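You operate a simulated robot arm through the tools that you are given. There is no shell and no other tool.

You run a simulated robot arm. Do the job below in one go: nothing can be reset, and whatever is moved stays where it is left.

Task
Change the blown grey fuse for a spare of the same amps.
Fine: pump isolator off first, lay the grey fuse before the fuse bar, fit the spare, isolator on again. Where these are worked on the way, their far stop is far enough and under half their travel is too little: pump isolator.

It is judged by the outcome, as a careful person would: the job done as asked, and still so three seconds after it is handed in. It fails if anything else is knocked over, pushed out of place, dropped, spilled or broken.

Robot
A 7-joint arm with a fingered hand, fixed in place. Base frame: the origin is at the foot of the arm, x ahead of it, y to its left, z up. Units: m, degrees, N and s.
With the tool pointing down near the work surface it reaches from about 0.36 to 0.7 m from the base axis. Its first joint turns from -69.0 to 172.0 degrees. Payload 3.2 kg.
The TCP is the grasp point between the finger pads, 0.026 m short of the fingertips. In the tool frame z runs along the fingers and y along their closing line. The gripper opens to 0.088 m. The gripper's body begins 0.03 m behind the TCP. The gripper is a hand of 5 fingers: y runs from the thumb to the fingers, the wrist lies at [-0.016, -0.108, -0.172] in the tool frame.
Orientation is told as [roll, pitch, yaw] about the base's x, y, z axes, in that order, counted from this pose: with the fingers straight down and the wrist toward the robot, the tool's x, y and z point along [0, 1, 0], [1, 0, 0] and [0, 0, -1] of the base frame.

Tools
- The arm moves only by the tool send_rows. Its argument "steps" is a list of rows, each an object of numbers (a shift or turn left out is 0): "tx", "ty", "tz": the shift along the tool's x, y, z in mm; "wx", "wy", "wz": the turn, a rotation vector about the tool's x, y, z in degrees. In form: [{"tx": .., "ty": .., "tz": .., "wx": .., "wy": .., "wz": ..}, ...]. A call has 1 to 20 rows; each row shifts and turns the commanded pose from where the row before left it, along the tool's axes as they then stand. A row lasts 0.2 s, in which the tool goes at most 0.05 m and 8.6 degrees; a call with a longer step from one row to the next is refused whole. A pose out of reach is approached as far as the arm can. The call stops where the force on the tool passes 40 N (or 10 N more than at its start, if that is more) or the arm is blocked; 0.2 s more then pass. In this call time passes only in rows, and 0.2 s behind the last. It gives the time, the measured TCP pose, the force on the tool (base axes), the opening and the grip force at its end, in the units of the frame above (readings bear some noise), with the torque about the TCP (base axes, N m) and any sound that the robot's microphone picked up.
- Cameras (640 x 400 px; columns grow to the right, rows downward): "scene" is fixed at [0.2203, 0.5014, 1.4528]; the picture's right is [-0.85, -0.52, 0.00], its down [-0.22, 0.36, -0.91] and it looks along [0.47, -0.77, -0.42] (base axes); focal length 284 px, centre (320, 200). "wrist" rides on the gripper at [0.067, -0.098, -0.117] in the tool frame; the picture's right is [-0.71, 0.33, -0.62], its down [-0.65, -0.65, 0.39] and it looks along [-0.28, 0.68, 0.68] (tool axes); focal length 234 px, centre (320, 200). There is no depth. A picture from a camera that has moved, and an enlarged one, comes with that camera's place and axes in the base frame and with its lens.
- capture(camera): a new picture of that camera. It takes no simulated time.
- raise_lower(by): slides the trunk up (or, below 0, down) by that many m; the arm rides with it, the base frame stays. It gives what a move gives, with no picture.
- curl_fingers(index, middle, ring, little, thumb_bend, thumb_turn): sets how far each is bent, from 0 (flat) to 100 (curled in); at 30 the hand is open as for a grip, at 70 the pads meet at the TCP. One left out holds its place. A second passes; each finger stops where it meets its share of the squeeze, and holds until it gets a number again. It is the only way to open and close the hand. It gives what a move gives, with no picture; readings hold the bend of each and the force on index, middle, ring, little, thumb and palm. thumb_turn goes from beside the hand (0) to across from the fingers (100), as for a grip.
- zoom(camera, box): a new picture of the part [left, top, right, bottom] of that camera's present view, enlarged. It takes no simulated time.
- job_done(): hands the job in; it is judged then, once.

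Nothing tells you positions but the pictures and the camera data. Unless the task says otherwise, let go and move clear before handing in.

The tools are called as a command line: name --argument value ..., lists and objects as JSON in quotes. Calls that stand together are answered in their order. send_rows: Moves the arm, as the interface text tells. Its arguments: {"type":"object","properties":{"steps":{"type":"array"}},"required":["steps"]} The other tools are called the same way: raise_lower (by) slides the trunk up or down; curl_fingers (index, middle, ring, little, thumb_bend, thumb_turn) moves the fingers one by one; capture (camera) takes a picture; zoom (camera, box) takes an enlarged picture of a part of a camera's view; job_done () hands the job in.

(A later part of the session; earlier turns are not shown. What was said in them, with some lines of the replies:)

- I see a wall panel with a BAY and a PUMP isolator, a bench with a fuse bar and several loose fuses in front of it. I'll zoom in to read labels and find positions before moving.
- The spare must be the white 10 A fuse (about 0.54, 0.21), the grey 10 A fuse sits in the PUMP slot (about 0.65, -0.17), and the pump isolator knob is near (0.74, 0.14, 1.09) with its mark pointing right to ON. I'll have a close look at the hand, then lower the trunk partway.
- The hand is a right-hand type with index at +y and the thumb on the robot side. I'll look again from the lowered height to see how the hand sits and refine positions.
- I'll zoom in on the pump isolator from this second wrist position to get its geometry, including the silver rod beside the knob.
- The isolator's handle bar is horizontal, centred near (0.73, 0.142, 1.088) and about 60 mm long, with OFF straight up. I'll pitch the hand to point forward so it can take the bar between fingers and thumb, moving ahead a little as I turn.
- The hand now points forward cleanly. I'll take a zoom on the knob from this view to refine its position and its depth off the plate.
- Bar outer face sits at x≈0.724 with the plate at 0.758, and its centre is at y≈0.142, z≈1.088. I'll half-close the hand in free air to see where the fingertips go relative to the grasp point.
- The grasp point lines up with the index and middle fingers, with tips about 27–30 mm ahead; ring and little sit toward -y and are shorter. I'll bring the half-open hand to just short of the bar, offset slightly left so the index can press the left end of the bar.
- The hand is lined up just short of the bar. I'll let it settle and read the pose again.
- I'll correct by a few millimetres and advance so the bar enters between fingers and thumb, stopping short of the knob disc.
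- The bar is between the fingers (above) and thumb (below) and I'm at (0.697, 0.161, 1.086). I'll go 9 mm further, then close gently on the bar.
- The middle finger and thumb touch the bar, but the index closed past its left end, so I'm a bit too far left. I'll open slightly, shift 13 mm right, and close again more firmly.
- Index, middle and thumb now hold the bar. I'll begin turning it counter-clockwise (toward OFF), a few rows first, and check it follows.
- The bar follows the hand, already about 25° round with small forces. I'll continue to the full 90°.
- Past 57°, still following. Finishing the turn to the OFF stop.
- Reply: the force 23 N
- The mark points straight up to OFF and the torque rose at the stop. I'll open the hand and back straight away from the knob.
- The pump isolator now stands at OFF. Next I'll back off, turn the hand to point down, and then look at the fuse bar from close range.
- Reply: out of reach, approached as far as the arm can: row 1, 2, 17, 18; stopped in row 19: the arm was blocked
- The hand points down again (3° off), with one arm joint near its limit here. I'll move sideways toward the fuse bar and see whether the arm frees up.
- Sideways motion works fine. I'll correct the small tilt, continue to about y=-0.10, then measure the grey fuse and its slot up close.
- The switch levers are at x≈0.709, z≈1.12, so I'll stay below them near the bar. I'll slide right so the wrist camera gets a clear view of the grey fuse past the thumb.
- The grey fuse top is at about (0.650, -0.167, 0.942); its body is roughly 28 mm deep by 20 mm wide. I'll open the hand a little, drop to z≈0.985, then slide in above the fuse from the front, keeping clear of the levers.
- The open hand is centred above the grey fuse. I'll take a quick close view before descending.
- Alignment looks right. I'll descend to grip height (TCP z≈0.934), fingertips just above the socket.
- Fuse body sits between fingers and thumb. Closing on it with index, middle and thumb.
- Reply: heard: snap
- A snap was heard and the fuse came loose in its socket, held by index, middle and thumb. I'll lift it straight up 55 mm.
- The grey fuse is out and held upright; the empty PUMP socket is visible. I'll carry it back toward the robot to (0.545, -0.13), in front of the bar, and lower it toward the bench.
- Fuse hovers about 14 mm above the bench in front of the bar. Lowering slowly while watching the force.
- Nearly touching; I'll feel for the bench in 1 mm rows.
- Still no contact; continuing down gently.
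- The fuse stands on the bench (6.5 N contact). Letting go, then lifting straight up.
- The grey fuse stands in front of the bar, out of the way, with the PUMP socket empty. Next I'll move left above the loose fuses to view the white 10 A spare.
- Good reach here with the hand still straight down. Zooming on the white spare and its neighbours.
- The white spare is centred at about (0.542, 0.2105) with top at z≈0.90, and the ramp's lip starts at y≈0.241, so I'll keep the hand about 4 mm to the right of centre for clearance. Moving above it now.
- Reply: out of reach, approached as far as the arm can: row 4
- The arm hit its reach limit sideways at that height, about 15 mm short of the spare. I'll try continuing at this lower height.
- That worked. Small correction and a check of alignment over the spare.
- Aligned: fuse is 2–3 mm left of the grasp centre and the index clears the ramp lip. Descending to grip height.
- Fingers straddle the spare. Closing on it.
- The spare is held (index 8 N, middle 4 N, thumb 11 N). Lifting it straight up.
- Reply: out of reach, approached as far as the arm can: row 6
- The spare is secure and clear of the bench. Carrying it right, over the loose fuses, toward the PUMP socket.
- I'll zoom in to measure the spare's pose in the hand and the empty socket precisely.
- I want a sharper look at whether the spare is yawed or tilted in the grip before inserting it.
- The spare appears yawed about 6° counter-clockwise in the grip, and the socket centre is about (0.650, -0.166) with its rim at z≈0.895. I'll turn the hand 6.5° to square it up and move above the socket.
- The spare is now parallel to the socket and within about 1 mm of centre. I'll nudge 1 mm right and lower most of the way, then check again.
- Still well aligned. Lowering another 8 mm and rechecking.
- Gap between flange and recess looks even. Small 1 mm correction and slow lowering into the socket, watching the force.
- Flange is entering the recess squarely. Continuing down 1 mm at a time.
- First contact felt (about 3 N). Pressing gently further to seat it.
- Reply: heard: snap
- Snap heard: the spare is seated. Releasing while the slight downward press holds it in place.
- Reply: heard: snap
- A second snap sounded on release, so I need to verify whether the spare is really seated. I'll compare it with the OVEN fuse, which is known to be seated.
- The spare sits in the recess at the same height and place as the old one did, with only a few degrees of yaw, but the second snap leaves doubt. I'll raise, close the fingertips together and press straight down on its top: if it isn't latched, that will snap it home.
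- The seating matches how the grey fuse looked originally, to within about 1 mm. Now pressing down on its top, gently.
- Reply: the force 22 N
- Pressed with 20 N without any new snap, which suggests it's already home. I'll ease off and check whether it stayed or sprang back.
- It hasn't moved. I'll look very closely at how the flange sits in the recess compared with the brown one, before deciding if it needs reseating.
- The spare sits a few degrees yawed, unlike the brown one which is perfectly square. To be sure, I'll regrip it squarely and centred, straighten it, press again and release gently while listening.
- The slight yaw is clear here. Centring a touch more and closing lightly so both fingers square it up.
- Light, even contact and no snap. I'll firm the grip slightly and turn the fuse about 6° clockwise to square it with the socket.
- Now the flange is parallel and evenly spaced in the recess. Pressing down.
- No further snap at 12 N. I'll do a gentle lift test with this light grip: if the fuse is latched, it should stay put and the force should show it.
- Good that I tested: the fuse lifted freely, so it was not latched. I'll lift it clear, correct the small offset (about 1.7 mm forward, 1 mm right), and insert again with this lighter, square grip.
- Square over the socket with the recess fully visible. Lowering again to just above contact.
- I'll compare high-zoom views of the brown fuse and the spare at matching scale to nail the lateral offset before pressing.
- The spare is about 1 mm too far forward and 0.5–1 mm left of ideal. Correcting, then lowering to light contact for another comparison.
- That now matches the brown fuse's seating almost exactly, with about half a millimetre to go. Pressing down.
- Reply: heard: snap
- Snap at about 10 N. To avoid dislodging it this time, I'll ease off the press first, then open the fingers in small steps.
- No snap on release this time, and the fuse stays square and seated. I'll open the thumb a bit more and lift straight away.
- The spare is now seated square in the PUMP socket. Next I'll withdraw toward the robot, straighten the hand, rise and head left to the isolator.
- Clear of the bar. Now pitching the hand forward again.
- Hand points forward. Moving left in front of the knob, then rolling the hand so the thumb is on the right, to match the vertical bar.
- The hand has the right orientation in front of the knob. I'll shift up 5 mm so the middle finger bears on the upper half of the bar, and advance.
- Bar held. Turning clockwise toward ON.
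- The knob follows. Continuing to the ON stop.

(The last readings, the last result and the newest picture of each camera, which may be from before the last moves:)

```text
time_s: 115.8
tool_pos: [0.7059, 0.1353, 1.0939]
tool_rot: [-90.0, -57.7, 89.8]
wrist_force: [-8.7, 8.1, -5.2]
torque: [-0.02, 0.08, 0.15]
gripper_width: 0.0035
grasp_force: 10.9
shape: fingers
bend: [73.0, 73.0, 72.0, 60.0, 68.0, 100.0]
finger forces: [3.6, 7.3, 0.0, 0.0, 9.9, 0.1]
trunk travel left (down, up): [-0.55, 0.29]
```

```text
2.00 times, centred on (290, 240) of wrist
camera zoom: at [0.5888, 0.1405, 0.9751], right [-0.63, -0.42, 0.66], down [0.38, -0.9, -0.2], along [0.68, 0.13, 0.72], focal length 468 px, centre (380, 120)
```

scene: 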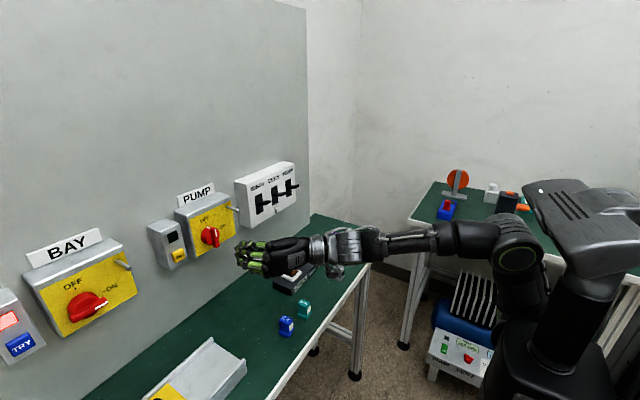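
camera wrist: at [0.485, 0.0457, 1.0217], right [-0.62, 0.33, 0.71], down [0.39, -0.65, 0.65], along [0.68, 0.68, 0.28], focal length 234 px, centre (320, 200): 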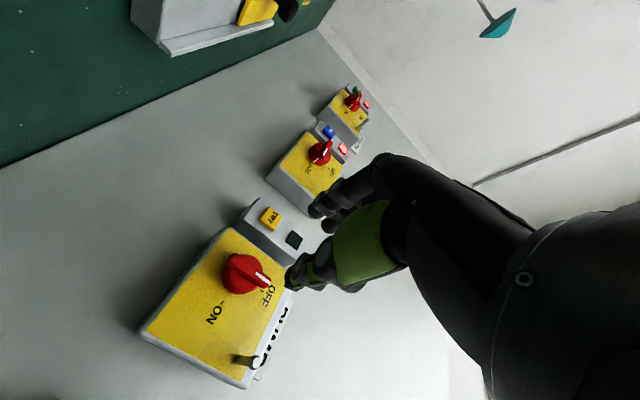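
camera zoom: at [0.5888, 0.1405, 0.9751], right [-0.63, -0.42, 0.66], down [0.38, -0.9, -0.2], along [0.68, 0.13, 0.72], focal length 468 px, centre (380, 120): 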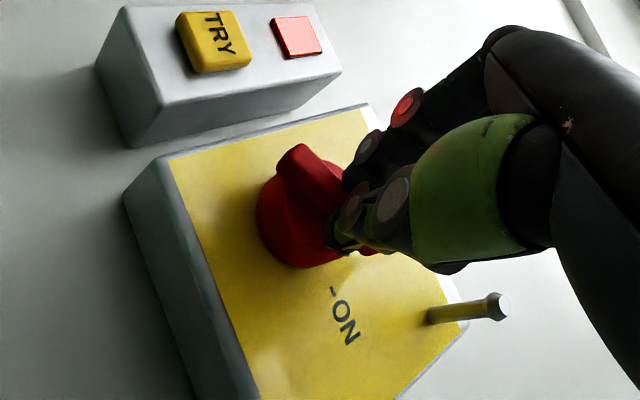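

The pump's indicator lamp has just come on red, so the new fuse is making contact. I'll finish the turn to the far ON stop with a small recentring.

send_rows --steps '[{"wz": 8.2, "tx": 0.4, "ty": -1.1}, {"wz": 8.2, "tx": 0.4, "ty": -1.1}, {"wz": 8.2, "tx": 0.4, "ty": -1.1}, {"wz": 8.0, "tx": 0.2, "ty": -1.1}]'

zoom --camera "scene" --box '[165, 180, 265, 270]'

zoom --camera "wrist" --box '[160, 140, 420, 340]'

```text
time_s: 116.8
tool_pos: [0.7047, 0.1352, 1.0877]
tool_rot: [174.6, -89.8, -174.8]
wrist_force: [-3.3, -4.6, 2.5]
torque: [-0.02, -0.08, -0.13]
gripper_width: 0.0
grasp_force: 5.6
shape: fingers
bend: [74.0, 73.0, 72.0, 60.0, 68.0, 100.0]
finger forces: [0.1, 8.1, 0.1, 0.0, 3.7, 0.1]
trunk travel left (down, up): [-0.55, 0.29]
```

```text
4.44 times, centred on (215, 225) of scene
camera zoom: at [0.2203, 0.5014, 1.4528], right [-0.85, -0.52, 0.0], down [-0.22, 0.36, -0.91], along [0.47, -0.77, -0.42], focal length 1261 px, centre (787, 89)
```

zoom: 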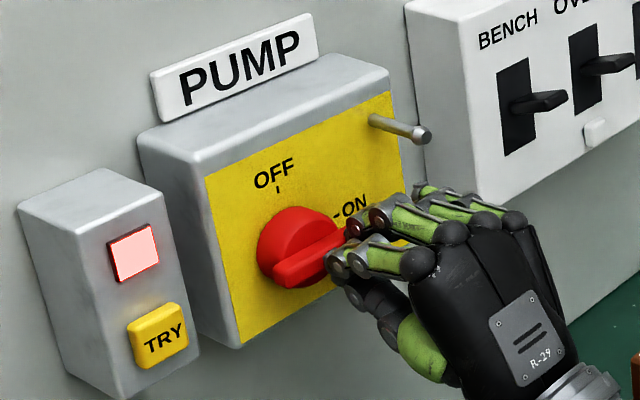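

```text
2.00 times, centred on (290, 240) of wrist
camera zoom: at [0.5879, 0.2019, 0.99], right [-0.63, -0.71, 0.33], down [0.39, -0.65, -0.65], along [0.67, -0.28, 0.68], focal length 468 px, centre (380, 120)
```

zoom: 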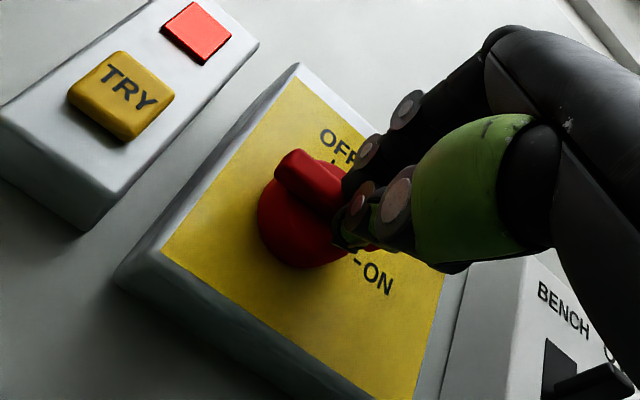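

Nearly there; I'll turn a few degrees more to be sure it rests at the far stop.

send_rows --steps '[{"wz": 3, "ty": -0.4}, {"wz": 3, "ty": -0.4}, {"wz": 2, "ty": -0.3}]'

zoom --camera "scene" --box '[165, 180, 265, 270]'

```text
time_s: 117.6
tool_pos: [0.7024, 0.1358, 1.0873]
tool_rot: [91.5, -82.0, -91.4]
wrist_force: [-4.2, -1.7, 6.9]
torque: [-0.12, -0.16, -0.07]
gripper_width: 0.0
grasp_force: 5.5
shape: fingers
bend: [74.0, 73.0, 72.0, 60.0, 71.0, 100.0]
finger forces: [0.0, 11.0, 0.0, 0.0, 0.0, 0.0]
trunk travel left (down, up): [-0.55, 0.29]
```

```text
4.44 times, centred on (215, 225) of scene
camera zoom: at [0.2203, 0.5014, 1.4528], right [-0.85, -0.52, 0.0], down [-0.22, 0.36, -0.91], along [0.47, -0.77, -0.42], focal length 1261 px, centre (787, 89)
```

zoom: 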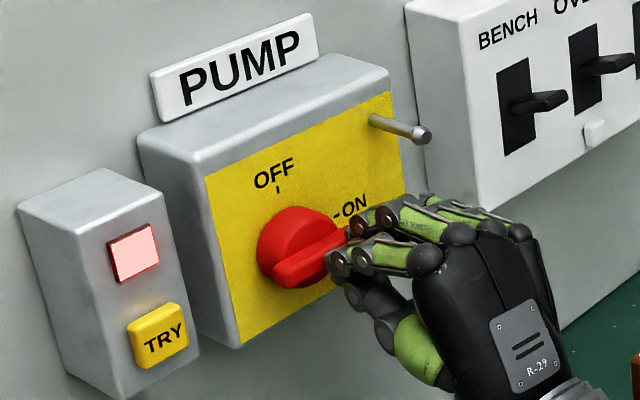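

The knob no longer moves: it's at the ON stop. Releasing and backing straight away.

send_rows --steps '[{"wz": -4}, {"wz": -4}]'

curl_fingers --index 54 --middle 54 --ring 54 --little 54 --thumb_bend 52

send_rows --steps '[{"tz": -6}, {"tz": -10}, {"tz": -14}, {"tz": -25}, {"tz": -35}, {"tz": -35}, {"tz": 0}]'

zoom --camera "scene" --box '[165, 180, 265, 270]'

capture --camera "wrist"

capture --camera "scene"

```text
time_s: 118.2
tool_pos: [0.7036, 0.1349, 1.0869]
tool_rot: [176.1, -89.9, -176.1]
wrist_force: [-3.9, -4.2, 4.7]
torque: [0.02, -0.15, -0.13]
gripper_width: 0.0002
grasp_force: 4.6
shape: fingers
bend: [74.0, 73.0, 72.0, 60.0, 71.0, 100.0]
finger forces: [0.1, 9.4, 0.0, 0.0, 0.1, 0.0]
trunk travel left (down, up): [-0.55, 0.29]
```

```text
time_s: 119.2
tool_pos: [0.7048, 0.1372, 1.0842]
tool_rot: [-43.9, -89.9, 43.9]
wrist_force: [0.2, 0.2, 0.7]
torque: [0.01, 0.03, -0.06]
gripper_width: 0.039
grasp_force: 0.0
shape: fingers
bend: [54.0, 54.0, 54.0, 54.0, 52.0, 100.0]
finger forces: [0.1, 0.0, 0.1, 0.0, 0.0, 0.0]
trunk travel left (down, up): [-0.55, 0.29]
```

```text
time_s: 120.8
tool_pos: [0.5798, 0.1375, 1.0863]
tool_rot: [-3.0, -89.9, 3.0]
wrist_force: [0.7, 0.0, -0.7]
torque: [0.02, 0.01, 0.04]
gripper_width: 0.0389
grasp_force: 0.2
shape: fingers
bend: [54.0, 54.0, 54.0, 54.0, 52.0, 100.0]
finger forces: [0.0, 0.1, 0.1, 0.1, 0.0, 0.0]
trunk travel left (down, up): [-0.55, 0.29]
```

```text
4.44 times, centred on (215, 225) of scene
camera zoom: at [0.2203, 0.5014, 1.4528], right [-0.85, -0.52, 0.0], down [-0.22, 0.36, -0.91], along [0.47, -0.77, -0.42], focal length 1261 px, centre (787, 89)
```

zoom: 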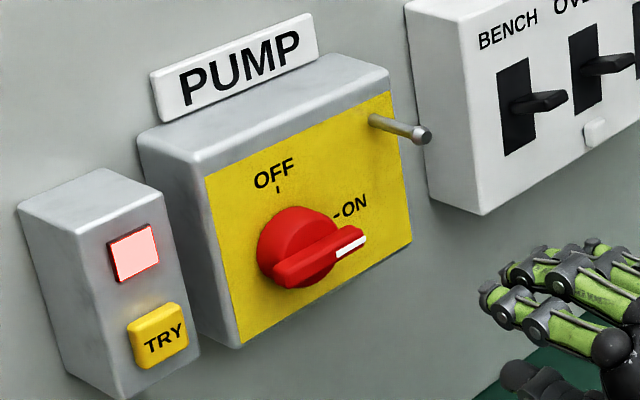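

```text
taken
camera wrist: at [0.4638, 0.2049, 0.9901], right [-0.62, -0.71, 0.33], down [0.39, -0.65, -0.65], along [0.68, -0.28, 0.68], focal length 234 px, centre (320, 200)
```

wrist: 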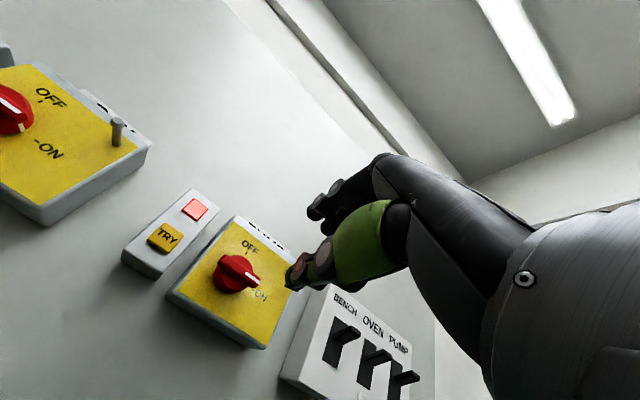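

```text
taken
```

scene: 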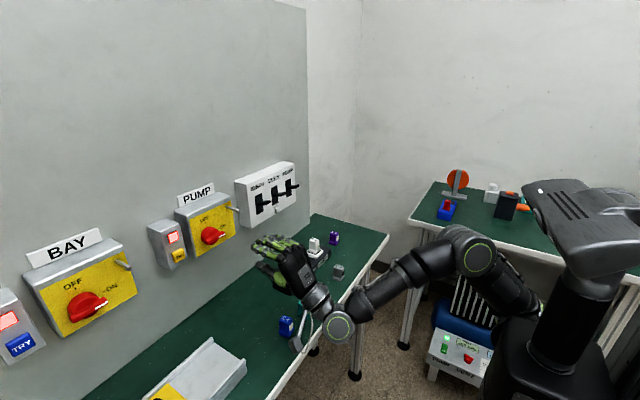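

The isolator is back at ON and the pump lamp is lit. I'll check the bench: spare, grey fuse and the others.

zoom --camera "scene" --box '[240, 220, 380, 345]'

send_rows --steps '[{"tz": -20, "ty": 10}, {"tz": -20, "ty": 10}, {"tz": 0}]'

capture --camera "scene"

```text
3.20 times, centred on (310, 282) of scene
camera zoom: at [0.2203, 0.5014, 1.4528], right [-0.85, -0.52, 0.0], down [-0.22, 0.36, -0.91], along [0.47, -0.77, -0.42], focal length 908 px, centre (352, -64)
```

zoom: 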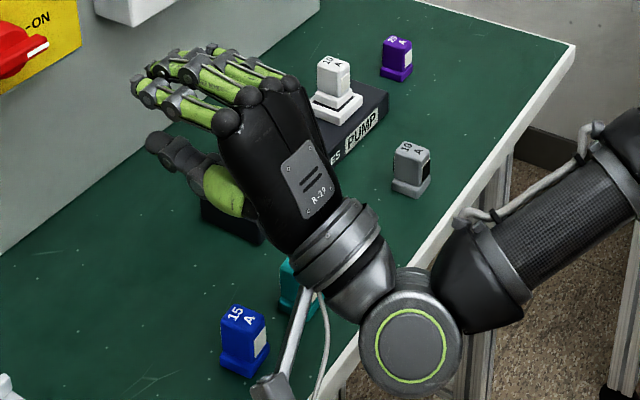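

```text
time_s: 121.6
tool_pos: [0.539, 0.1384, 1.1065]
tool_rot: [-11.5, -89.9, 11.5]
wrist_force: [0.0, 0.4, -0.8]
torque: [-0.01, -0.01, 0.01]
gripper_width: 0.0391
grasp_force: 0.0
shape: fingers
bend: [54.0, 54.0, 54.0, 54.0, 52.0, 100.0]
finger forces: [0.0, 0.1, 0.0, 0.1, 0.0, 0.1]
trunk travel left (down, up): [-0.55, 0.29]
```

```text
taken
```

scene: 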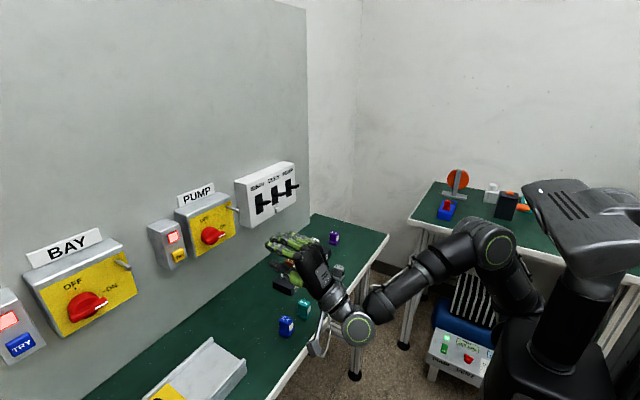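

Everything upright so far. I'll raise the trunk a little to clear the bench and take a last look at all items.

raise_lower --by 0.2

capture --camera "scene"

zoom --camera "scene" --box '[240, 220, 360, 345]'

```text
time_s: 123.7
tool_pos: [0.5384, 0.1389, 1.3075]
tool_rot: [-42.5, -89.9, 42.4]
wrist_force: [-0.2, 0.7, 0.3]
torque: [0.05, 0.02, -0.02]
gripper_width: 0.0388
grasp_force: 0.1
shape: fingers
bend: [54.0, 54.0, 54.0, 54.0, 52.0, 100.0]
finger forces: [0.1, 0.0, 0.1, 0.1, 0.0, 0.0]
trunk travel left (down, up): [-0.75, 0.09]
```

```text
taken
```

scene: 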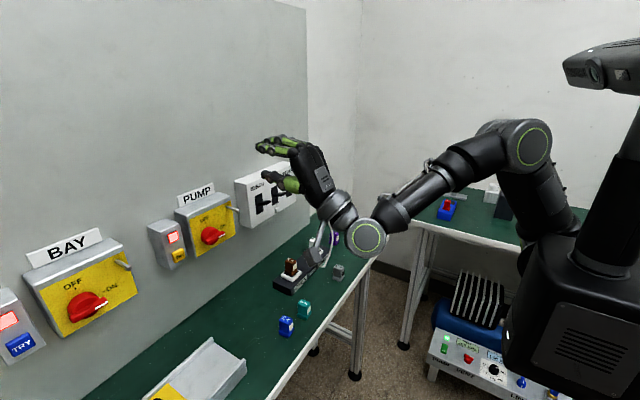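

```text
3.20 times, centred on (300, 282) of scene
camera zoom: at [0.2203, 0.5014, 1.4528], right [-0.85, -0.52, 0.0], down [-0.22, 0.36, -0.91], along [0.47, -0.77, -0.42], focal length 908 px, centre (384, -64)
```

zoom: 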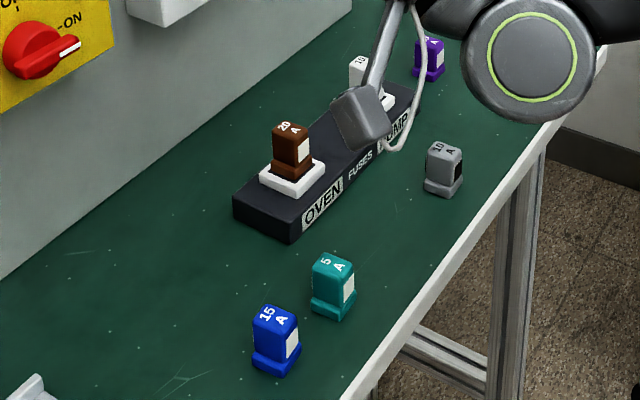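

The white 10 A spare is seated in the PUMP socket and the grey fuse stands in front of the bar. The isolator is at its ON stop with the pump lamp lit, the other fuses are undisturbed, and the hand is clear. Handing in.

job_done

```text
The job is handed in.
```

The blown grey 10 A pump fuse has been swapped for the white 10 A spare, and the job is handed in.

- **Isolator:** I turned the pump isolator to its OFF stop before touching the fuse. It is now back at its ON stop, and the pump's indicator lamp came on as I turned it.
- **Grey fuse:** it stands upright on the bench in front of the fuse bar, near the PUMP end.
- **Spare:** it sits square in the PUMP socket. On the first try it came unlatched when I let go. A gentle lift showed it was loose, so I reseated it, and it latched and stayed in on release.
- **Everything else:** the other fuses, the OVEN fuse and the switches look undisturbed, and nothing was knocked over. The hand is open and clear of the bench.
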